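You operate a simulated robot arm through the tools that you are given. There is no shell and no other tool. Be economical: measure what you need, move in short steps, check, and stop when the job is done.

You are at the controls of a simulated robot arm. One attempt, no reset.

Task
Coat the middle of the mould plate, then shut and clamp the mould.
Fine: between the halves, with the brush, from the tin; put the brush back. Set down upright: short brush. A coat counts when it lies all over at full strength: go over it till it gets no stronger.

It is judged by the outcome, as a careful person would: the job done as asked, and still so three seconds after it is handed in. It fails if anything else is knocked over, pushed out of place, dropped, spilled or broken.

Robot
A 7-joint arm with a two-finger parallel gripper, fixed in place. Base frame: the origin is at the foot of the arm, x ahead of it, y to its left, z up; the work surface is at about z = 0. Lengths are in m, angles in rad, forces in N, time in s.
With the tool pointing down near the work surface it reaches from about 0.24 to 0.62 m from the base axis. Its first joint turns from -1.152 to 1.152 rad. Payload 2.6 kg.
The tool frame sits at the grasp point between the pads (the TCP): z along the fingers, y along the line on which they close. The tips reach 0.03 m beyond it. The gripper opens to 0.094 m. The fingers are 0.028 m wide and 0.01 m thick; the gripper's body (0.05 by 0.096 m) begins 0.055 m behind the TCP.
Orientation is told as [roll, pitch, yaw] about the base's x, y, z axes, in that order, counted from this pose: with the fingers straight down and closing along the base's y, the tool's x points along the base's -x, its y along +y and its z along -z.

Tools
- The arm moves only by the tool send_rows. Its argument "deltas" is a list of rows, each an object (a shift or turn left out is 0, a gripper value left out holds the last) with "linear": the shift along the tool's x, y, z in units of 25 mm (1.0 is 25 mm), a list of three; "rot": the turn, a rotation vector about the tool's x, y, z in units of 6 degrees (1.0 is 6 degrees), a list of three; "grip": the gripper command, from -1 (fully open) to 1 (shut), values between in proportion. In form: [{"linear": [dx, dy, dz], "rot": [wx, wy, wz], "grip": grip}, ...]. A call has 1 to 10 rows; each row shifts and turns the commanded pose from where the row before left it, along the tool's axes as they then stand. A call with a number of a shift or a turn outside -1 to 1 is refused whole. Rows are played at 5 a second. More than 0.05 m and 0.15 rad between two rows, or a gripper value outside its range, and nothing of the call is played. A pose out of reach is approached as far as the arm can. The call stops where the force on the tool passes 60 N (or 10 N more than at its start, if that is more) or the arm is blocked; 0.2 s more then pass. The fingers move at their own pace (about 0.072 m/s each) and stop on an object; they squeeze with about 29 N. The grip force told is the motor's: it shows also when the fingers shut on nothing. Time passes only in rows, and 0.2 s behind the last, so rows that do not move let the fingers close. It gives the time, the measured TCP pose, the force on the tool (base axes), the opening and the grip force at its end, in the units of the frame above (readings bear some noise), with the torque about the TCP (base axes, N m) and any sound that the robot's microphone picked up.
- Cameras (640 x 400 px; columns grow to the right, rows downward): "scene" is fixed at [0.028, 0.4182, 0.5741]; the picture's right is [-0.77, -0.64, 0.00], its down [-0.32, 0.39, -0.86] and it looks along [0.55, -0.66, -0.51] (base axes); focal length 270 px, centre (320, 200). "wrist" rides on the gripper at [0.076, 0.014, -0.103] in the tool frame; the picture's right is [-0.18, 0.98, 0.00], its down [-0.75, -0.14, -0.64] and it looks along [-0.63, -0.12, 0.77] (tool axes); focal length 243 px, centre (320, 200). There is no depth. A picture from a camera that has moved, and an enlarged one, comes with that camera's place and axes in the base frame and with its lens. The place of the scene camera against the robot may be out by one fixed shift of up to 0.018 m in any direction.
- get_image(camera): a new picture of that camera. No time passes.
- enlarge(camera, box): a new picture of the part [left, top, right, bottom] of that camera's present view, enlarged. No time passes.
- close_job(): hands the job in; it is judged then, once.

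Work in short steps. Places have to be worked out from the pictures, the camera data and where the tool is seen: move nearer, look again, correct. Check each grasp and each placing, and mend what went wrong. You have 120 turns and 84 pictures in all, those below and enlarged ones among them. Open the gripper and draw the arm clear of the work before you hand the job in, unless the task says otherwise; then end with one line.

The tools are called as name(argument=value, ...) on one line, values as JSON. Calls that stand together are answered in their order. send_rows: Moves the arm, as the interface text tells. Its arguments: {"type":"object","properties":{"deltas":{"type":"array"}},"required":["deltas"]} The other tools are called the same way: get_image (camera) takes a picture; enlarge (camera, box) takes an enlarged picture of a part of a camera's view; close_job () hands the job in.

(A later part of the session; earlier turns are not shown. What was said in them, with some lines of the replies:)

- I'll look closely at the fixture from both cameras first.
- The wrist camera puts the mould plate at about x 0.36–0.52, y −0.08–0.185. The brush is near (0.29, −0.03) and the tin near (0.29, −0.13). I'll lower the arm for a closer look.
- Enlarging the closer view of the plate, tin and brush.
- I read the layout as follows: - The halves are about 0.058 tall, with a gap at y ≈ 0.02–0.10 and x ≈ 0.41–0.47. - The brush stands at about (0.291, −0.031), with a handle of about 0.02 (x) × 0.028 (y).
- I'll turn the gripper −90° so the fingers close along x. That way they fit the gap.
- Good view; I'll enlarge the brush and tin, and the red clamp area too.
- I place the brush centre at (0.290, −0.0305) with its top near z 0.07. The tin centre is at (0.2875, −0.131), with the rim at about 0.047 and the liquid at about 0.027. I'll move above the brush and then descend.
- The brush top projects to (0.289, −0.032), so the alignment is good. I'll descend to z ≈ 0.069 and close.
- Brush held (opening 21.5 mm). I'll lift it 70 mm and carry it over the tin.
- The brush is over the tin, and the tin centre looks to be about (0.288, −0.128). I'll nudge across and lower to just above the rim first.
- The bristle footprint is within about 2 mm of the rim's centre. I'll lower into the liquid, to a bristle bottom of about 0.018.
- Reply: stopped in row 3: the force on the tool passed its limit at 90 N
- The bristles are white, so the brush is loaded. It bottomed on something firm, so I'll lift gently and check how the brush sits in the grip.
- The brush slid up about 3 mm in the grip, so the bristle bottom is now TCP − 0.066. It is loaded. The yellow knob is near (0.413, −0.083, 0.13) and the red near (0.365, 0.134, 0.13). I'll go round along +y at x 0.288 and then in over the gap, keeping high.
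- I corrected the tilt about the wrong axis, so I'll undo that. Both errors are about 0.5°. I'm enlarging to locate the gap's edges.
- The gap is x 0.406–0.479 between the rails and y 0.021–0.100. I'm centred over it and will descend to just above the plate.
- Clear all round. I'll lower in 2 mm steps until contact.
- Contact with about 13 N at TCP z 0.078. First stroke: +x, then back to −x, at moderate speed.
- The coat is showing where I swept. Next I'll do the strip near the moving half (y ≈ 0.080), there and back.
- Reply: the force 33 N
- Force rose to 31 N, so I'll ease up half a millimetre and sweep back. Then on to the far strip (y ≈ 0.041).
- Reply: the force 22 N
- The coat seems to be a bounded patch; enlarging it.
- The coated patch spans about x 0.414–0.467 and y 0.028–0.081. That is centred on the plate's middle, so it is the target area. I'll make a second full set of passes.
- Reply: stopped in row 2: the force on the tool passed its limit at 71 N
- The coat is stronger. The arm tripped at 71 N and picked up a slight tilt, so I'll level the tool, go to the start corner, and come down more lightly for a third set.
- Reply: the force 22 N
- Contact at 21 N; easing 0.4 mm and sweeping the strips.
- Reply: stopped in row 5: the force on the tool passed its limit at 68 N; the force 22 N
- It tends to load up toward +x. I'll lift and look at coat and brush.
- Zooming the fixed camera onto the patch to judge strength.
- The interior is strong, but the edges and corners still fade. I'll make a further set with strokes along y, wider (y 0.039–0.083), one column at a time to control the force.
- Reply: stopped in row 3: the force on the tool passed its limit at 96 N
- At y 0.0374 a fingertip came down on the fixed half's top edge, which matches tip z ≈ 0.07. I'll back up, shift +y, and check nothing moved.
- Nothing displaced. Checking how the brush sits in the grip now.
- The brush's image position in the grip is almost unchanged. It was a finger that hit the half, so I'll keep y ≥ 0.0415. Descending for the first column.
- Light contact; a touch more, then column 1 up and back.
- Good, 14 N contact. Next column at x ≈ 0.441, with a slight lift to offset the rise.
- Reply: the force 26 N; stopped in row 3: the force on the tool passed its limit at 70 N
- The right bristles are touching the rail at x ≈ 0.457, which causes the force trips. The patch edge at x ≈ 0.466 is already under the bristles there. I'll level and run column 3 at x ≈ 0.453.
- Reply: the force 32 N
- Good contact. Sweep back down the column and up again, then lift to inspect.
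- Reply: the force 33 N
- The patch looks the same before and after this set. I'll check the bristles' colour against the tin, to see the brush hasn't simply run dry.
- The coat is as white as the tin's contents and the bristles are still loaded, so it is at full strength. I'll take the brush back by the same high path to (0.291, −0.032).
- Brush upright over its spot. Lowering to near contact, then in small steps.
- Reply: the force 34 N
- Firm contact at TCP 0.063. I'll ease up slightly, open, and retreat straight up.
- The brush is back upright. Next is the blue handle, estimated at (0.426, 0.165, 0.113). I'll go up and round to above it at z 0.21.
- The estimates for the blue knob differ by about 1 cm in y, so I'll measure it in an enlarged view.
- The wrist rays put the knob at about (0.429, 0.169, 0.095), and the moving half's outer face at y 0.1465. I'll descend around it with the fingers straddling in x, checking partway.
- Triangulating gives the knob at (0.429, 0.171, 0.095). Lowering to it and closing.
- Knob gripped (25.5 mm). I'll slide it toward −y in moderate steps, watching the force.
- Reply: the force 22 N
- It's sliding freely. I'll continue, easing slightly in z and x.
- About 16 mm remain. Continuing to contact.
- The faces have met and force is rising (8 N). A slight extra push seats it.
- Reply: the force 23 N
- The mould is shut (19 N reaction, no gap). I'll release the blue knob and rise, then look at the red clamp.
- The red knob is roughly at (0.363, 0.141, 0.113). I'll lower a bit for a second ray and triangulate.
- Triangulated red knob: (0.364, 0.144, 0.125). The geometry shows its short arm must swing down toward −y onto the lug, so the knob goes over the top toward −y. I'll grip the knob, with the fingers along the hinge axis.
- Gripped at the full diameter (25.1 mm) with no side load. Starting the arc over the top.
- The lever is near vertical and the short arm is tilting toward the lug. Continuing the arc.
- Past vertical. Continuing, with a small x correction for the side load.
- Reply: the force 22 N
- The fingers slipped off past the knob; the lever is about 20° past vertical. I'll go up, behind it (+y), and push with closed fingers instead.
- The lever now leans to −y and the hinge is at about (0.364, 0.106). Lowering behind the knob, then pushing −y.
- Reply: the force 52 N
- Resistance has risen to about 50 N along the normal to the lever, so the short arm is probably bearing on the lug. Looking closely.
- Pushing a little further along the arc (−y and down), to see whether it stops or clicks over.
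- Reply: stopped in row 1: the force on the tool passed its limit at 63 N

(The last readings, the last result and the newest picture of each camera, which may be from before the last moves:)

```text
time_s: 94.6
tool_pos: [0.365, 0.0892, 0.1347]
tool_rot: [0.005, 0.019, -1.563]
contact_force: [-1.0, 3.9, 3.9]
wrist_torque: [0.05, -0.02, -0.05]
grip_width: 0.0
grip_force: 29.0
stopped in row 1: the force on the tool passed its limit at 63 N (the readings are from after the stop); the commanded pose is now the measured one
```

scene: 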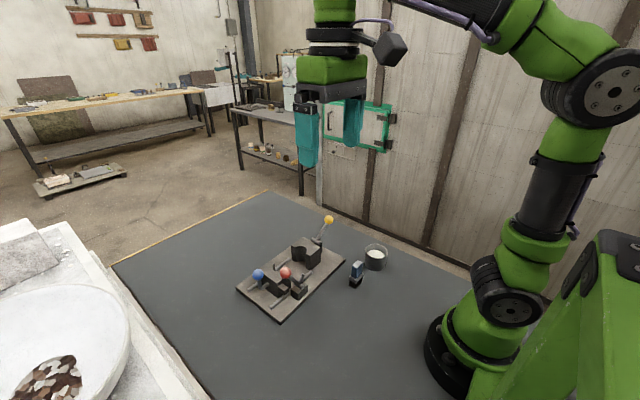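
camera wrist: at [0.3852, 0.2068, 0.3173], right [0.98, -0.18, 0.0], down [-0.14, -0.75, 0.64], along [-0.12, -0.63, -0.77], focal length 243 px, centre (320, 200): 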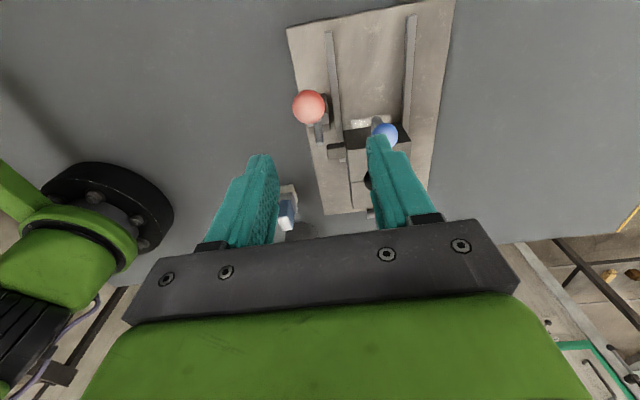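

It's a firm stop at 63 N. I'll back away +y and up and see whether the lever holds its place.

send_rows(deltas=[{"linear": [0.5, 0, -0.1], "rot": [0.03, -0.18, 0]}, {"linear": [0.6, 0, -0.5]}, {"linear": [0, 0, -1]}, {"linear": [0, 0, -1]}, {"linear": [0.5, 1, -0.5]}, {}])

enlarge(camera="scene", box=[270, 235, 340, 297])

enlarge(camera="wrist", box=[180, 40, 360, 200])

```text
time_s: 96.0
tool_pos: [0.3915, 0.1279, 0.2134]
tool_rot: [0.001, -0.001, -1.562]
contact_force: [-0.2, 0.6, -0.6]
wrist_torque: [0.02, 0.0, 0.02]
grip_width: 0.0
grip_force: 29.0
```

```text
6.45 times, centred on (305, 266) of scene
camera zoom: at [0.028, 0.4182, 0.5741], right [-0.77, -0.64, 0.0], down [-0.32, 0.39, -0.86], along [0.55, -0.66, -0.51], focal length 1744 px, centre (417, -226)
```

zoom: 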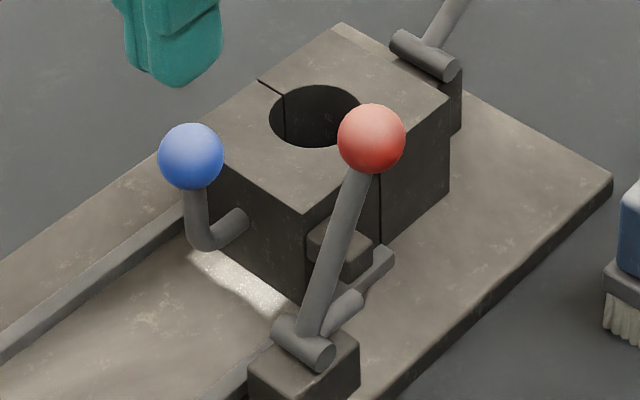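

```text
2.50 times, centred on (270, 120) of wrist
camera zoom: at [0.4041, 0.2043, 0.316], right [0.98, -0.17, 0.0], down [-0.14, -0.75, 0.64], along [-0.11, -0.63, -0.77], focal length 606 px, centre (445, 400)
```

zoom: 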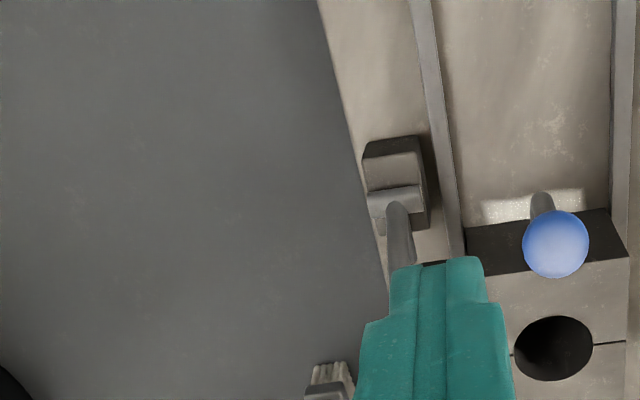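

The lever stayed at about 30° past vertical with its short arm level against the lug, and the mould is still shut. To verify the clamp, I'll grip the blue knob and pull gently outward.

send_rows(deltas=[{"linear": [-0.75, 0.75, 0], "grip": -0.1}, {"linear": [-0.72, 0.73, 0]}, {}, {"linear": [0, 0, 1]}, {"linear": [0, 0, 1]}, {}])

get_image(camera="wrist")

```text
time_s: 97.4
tool_pos: [0.427, 0.0912, 0.1633]
tool_rot: [0.002, -0.001, -1.562]
contact_force: [0.5, -0.2, -0.4]
wrist_torque: [0.02, 0.01, 0.02]
grip_width: 0.0517
grip_force: 0.0
```

```text
10 pictures are left
camera wrist: at [0.4397, 0.1674, 0.2654], right [0.98, -0.17, 0.0], down [-0.14, -0.75, 0.64], along [-0.11, -0.63, -0.77], focal length 243 px, centre (320, 200)
```

wrist: 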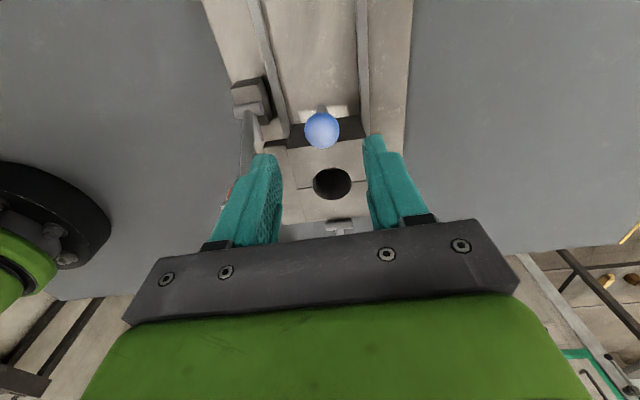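

Clear of the red knob by about 15 mm. Lowering, gripping, and pulling outward about 3 mm.

send_rows(deltas=[{"linear": [0, 0.06, 0.9]}, {"linear": [0, 0, 0.9]}, {"linear": [0, 0, 0.8]}, {}, {"grip": 0.3}, {"grip": 1}, {"grip": 1}, {}])

send_rows(deltas=[{"linear": [0.08, 0, 0]}, {"linear": [0.08, 0, 0]}, {}])

```text
time_s: 99.2
tool_pos: [0.4278, 0.0908, 0.0975]
tool_rot: [0.005, -0.002, -1.56]
contact_force: [12.3, 1.1, 0.3]
wrist_torque: [-0.01, -0.04, 0.01]
grip_width: 0.0255
grip_force: 28.8
```

```text
time_s: 100.0
tool_pos: [0.4287, 0.0933, 0.0971]
tool_rot: [0.003, -0.006, -1.565]
contact_force: [7.2, -20.8, 0.0]
wrist_torque: [-0.09, 0.0, -0.09]
grip_width: 0.0258
grip_force: 29.7
```

The mould resists with 21 N, where it slid freely at about 1 N before, so it is clamped. I'll undo the pull, release, and clear away.

send_rows(deltas=[{"linear": [-0.16, 0, 0]}, {}, {"grip": 0.2}, {"grip": -0.15}, {"grip": -0.15}, {"linear": [0, 0, -0.6]}, {"linear": [0, 0, -1]}, {"linear": [0, 0, -1]}, {"linear": [0, 0, -1]}, {"linear": [0, 0, -1]}])

send_rows(deltas=[{"linear": [1, 0, -1]}, {"linear": [1, 0, -1]}, {"linear": [1, 0, -1]}, {}])

enlarge(camera="scene", box=[220, 210, 400, 320])

enlarge(camera="scene", box=[280, 248, 330, 290])

```text
time_s: 102.2
tool_pos: [0.4286, 0.093, 0.2121]
tool_rot: [0.004, -0.003, -1.56]
contact_force: [0.7, 0.9, -0.9]
wrist_torque: [0.0, 0.01, 0.0]
grip_width: 0.0537
grip_force: 0.0
```

```text
time_s: 103.2
tool_pos: [0.4268, 0.1656, 0.2876]
tool_rot: [0.002, -0.003, -1.562]
contact_force: [0.0, -0.1, -0.6]
wrist_torque: [0.02, -0.01, 0.03]
grip_width: 0.0539
grip_force: 0.1
```

```text
3.56 times, centred on (310, 265) of scene
camera zoom: at [0.028, 0.4182, 0.5741], right [-0.77, -0.64, 0.0], down [-0.32, 0.39, -0.86], along [0.55, -0.66, -0.51], focal length 961 px, centre (356, -31)
```

zoom: 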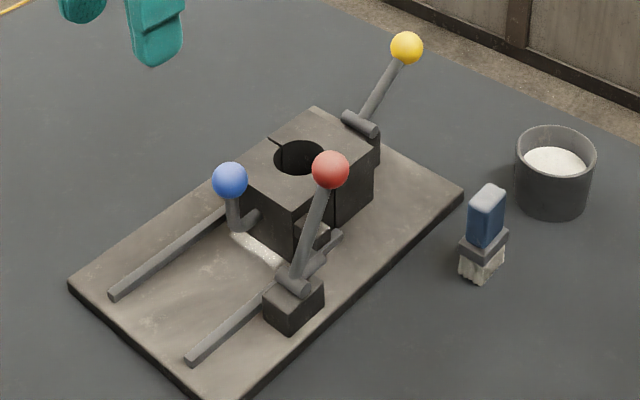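

```text
9.52 times, centred on (305, 269) of scene
camera zoom: at [0.028, 0.4182, 0.5741], right [-0.77, -0.64, 0.0], down [-0.32, 0.39, -0.86], along [0.55, -0.66, -0.51], focal length 2575 px, centre (463, -457)
```

zoom: 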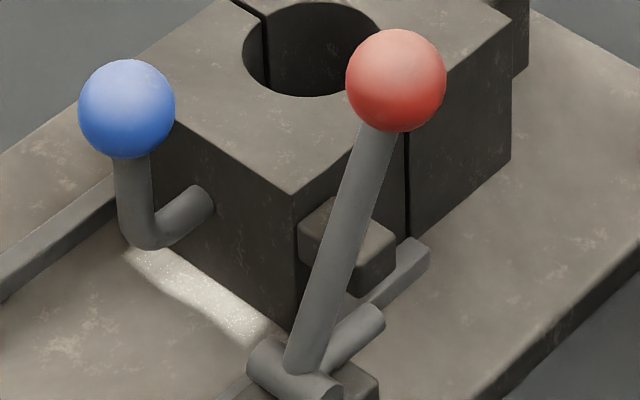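

The pull left a gap of 1–2 mm: the clamp's arm stops the lug but with slight play. I'll re-seat the mould by pushing the blue knob shut again, then press the lever home once more.

send_rows(deltas=[{"linear": [-1, 0.03, 1]}, {"linear": [-1, 0, 1]}, {"linear": [-0.95, 0, 1]}, {}, {"linear": [0, 0, 1]}, {"linear": [0, 0, 1]}, {"linear": [0, 0, 1]}, {"linear": [0, 0, 0.9]}, {}])

send_rows(deltas=[{"linear": [0, 0, 0.68], "grip": -0.1}, {}, {"grip": 0.3}, {"grip": 1}, {"grip": 1}, {}])

```text
time_s: 105.2
tool_pos: [0.429, 0.0945, 0.1143]
tool_rot: [0.001, -0.004, -1.562]
contact_force: [1.0, 0.6, 0.7]
wrist_torque: [0.01, -0.02, -0.03]
grip_width: 0.054
grip_force: 0.1
```

```text
time_s: 106.6
tool_pos: [0.4277, 0.0945, 0.097]
tool_rot: [0.0, -0.003, -1.56]
contact_force: [5.0, -0.7, 0.5]
wrist_torque: [0.07, -0.01, -0.07]
grip_width: 0.0253
grip_force: 29.2
```

Gripped; pushing −y until about 35 N.

send_rows(deltas=[{"linear": [-0.1, 0.02, 0]}, {"linear": [-0.08, 0, 0]}, {"linear": [-0.08, 0, 0]}, {}])

```text
time_s: 107.6
tool_pos: [0.4282, 0.0911, 0.0987]
tool_rot: [-0.001, 0.003, -1.559]
contact_force: [-8.1, 22.6, 3.4]
wrist_torque: [0.22, 0.11, 0.09]
grip_width: 0.0255
grip_force: 28.5
```

send_rows(deltas=[{"linear": [-0.08, 0, 0]}, {}, {"grip": 0.2}, {"grip": -0.15}, {"grip": -0.15}, {"linear": [0, 0, -0.6]}, {"linear": [0, 0, -1]}, {"linear": [0, 0, -1]}, {"linear": [0, 0, -1]}, {"linear": [0, 0, -1]}])

enlarge(camera="scene", box=[280, 248, 330, 290])

```text
time_s: 109.8
tool_pos: [0.4307, 0.0853, 0.2147]
tool_rot: [0.002, -0.003, -1.564]
contact_force: [0.1, -0.5, -0.7]
wrist_torque: [-0.02, -0.03, -0.03]
grip_width: 0.0539
grip_force: 0.0
```

```text
9.52 times, centred on (305, 269) of scene
camera zoom: at [0.028, 0.4182, 0.5741], right [-0.77, -0.64, 0.0], down [-0.32, 0.39, -0.86], along [0.55, -0.66, -0.51], focal length 2575 px, centre (463, -457)
```

zoom: 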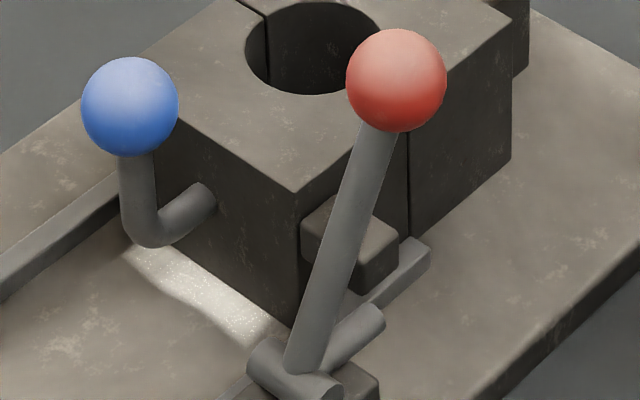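

The seam is closed again. Now a second firm push on the lever from behind.

send_rows(deltas=[{"linear": [0.6, -0.67, 0], "grip": 1}, {"linear": [0.6, -0.67, 0]}, {"linear": [0, -0.67, 0]}, {"linear": [0, -0.66, 0]}, {}, {"linear": [0, 0, 1]}, {"linear": [0, 0, 1]}, {"linear": [0, 0, 1]}, {"linear": [0, 0, 0.4]}, {}])

send_rows(deltas=[{"linear": [-0.4, 0, 0]}, {"linear": [-0.3, 0, 0]}, {"linear": [-0.2, 0, 0.05]}, {}, {"linear": [-0.15, 0, 0.1]}, {}])

```text
time_s: 112.0
tool_pos: [0.3626, 0.1144, 0.1265]
tool_rot: [0.002, -0.002, -1.561]
contact_force: [-0.2, -0.7, 0.6]
wrist_torque: [-0.03, -0.02, 0.0]
grip_width: 0.0
grip_force: 29.1
```

```text
time_s: 113.4
tool_pos: [0.363, 0.093, 0.1258]
tool_rot: [0.006, 0.006, -1.558]
contact_force: [-7.6, 31.9, 35.5]
wrist_torque: [0.48, 0.22, -0.07]
grip_width: 0.0
grip_force: 28.9
```

At 48 N it stands firm. One more small push along the arc.

send_rows(deltas=[{"linear": [-0.06, 0, 0.06]}, {}])

enlarge(camera="scene", box=[280, 248, 330, 290])

```text
time_s: 114.0
tool_pos: [0.3631, 0.0937, 0.1251]
tool_rot: [0.009, 0.01, -1.556]
contact_force: [-8.0, 38.3, 41.6]
wrist_torque: [0.6, 0.29, -0.09]
grip_width: 0.0001
grip_force: 29.0
```

```text
9.52 times, centred on (305, 269) of scene
camera zoom: at [0.0278, 0.4182, 0.5742], right [-0.77, -0.64, 0.0], down [-0.32, 0.39, -0.86], along [0.55, -0.66, -0.51], focal length 2575 px, centre (463, -457)
```

zoom: 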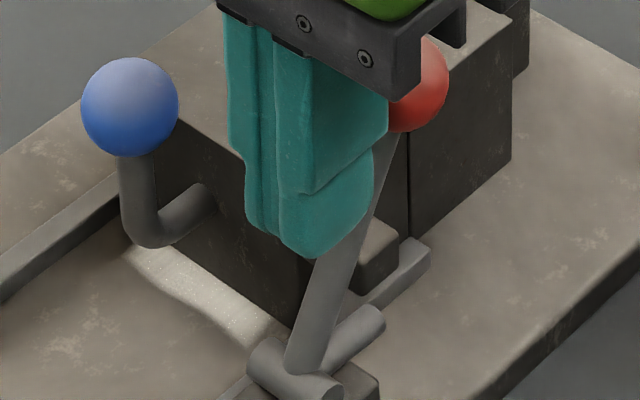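

The lever is at its end stop (57 N, no motion) and the seam is closed. I'll withdraw +y and up, open the gripper, and clear the work.

send_rows(deltas=[{"linear": [0.5, 0, 0], "rot": [0.08, -0.1, -0.1]}, {"linear": [0.6, 0, -0.5]}, {"linear": [0, 0, -1]}, {"linear": [0, 0, -1]}, {"linear": [0, 0, -1]}, {"linear": [0, 0, -1]}, {"linear": [0, -0.5, -1]}, {"linear": [0, -0.5, -1]}, {"linear": [0, -0.5, -1], "grip": -1}, {"grip": -1}])

enlarge(camera="scene", box=[280, 248, 330, 290])

enlarge(camera="scene", box=[220, 190, 420, 320])

```text
time_s: 116.2
tool_pos: [0.3268, 0.1137, 0.3095]
tool_rot: [-0.006, -0.014, -1.55]
contact_force: [-0.9, -0.3, 0.6]
wrist_torque: [-0.02, 0.0, 0.02]
grip_width: 0.0822
grip_force: 0.1
```

```text
9.52 times, centred on (305, 269) of scene
camera zoom: at [0.028, 0.4182, 0.5741], right [-0.77, -0.64, 0.0], down [-0.32, 0.39, -0.86], along [0.55, -0.66, -0.51], focal length 2575 px, centre (463, -457)
```

zoom: 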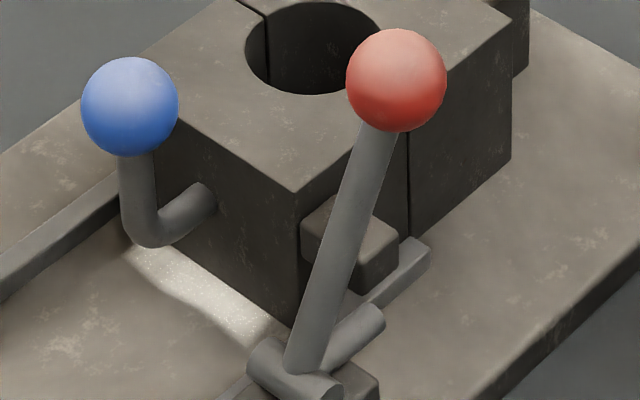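

```text
3.08 times, centred on (320, 255) of scene
camera zoom: at [0.028, 0.4182, 0.5741], right [-0.77, -0.64, 0.0], down [-0.32, 0.39, -0.86], along [0.55, -0.66, -0.51], focal length 832 px, centre (320, 31)
```

zoom: 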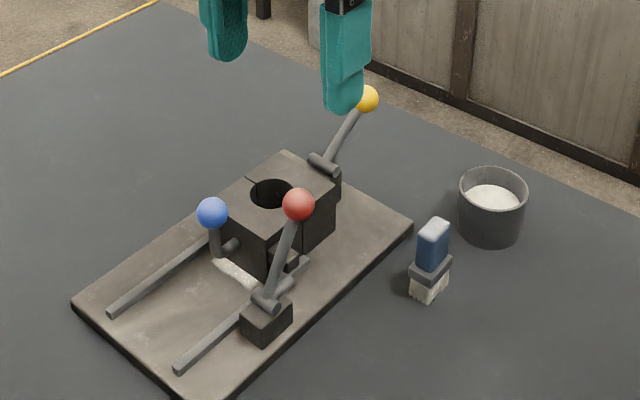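

The job is done: the plate middle is coated, the brush is back upright, the mould is shut, the red clamp is at its end stop, and the arm is clear with the gripper open. Handing in.

close_job()

```text
The job is handed in.
```

I coated the middle of the mould plate until it got no whiter and put the brush back upright. I then shut the mould and pushed the red clamp to its end stop; pulled at about 20 N, the closed mould held but opened 1–2 mm, so I pushed it shut again.
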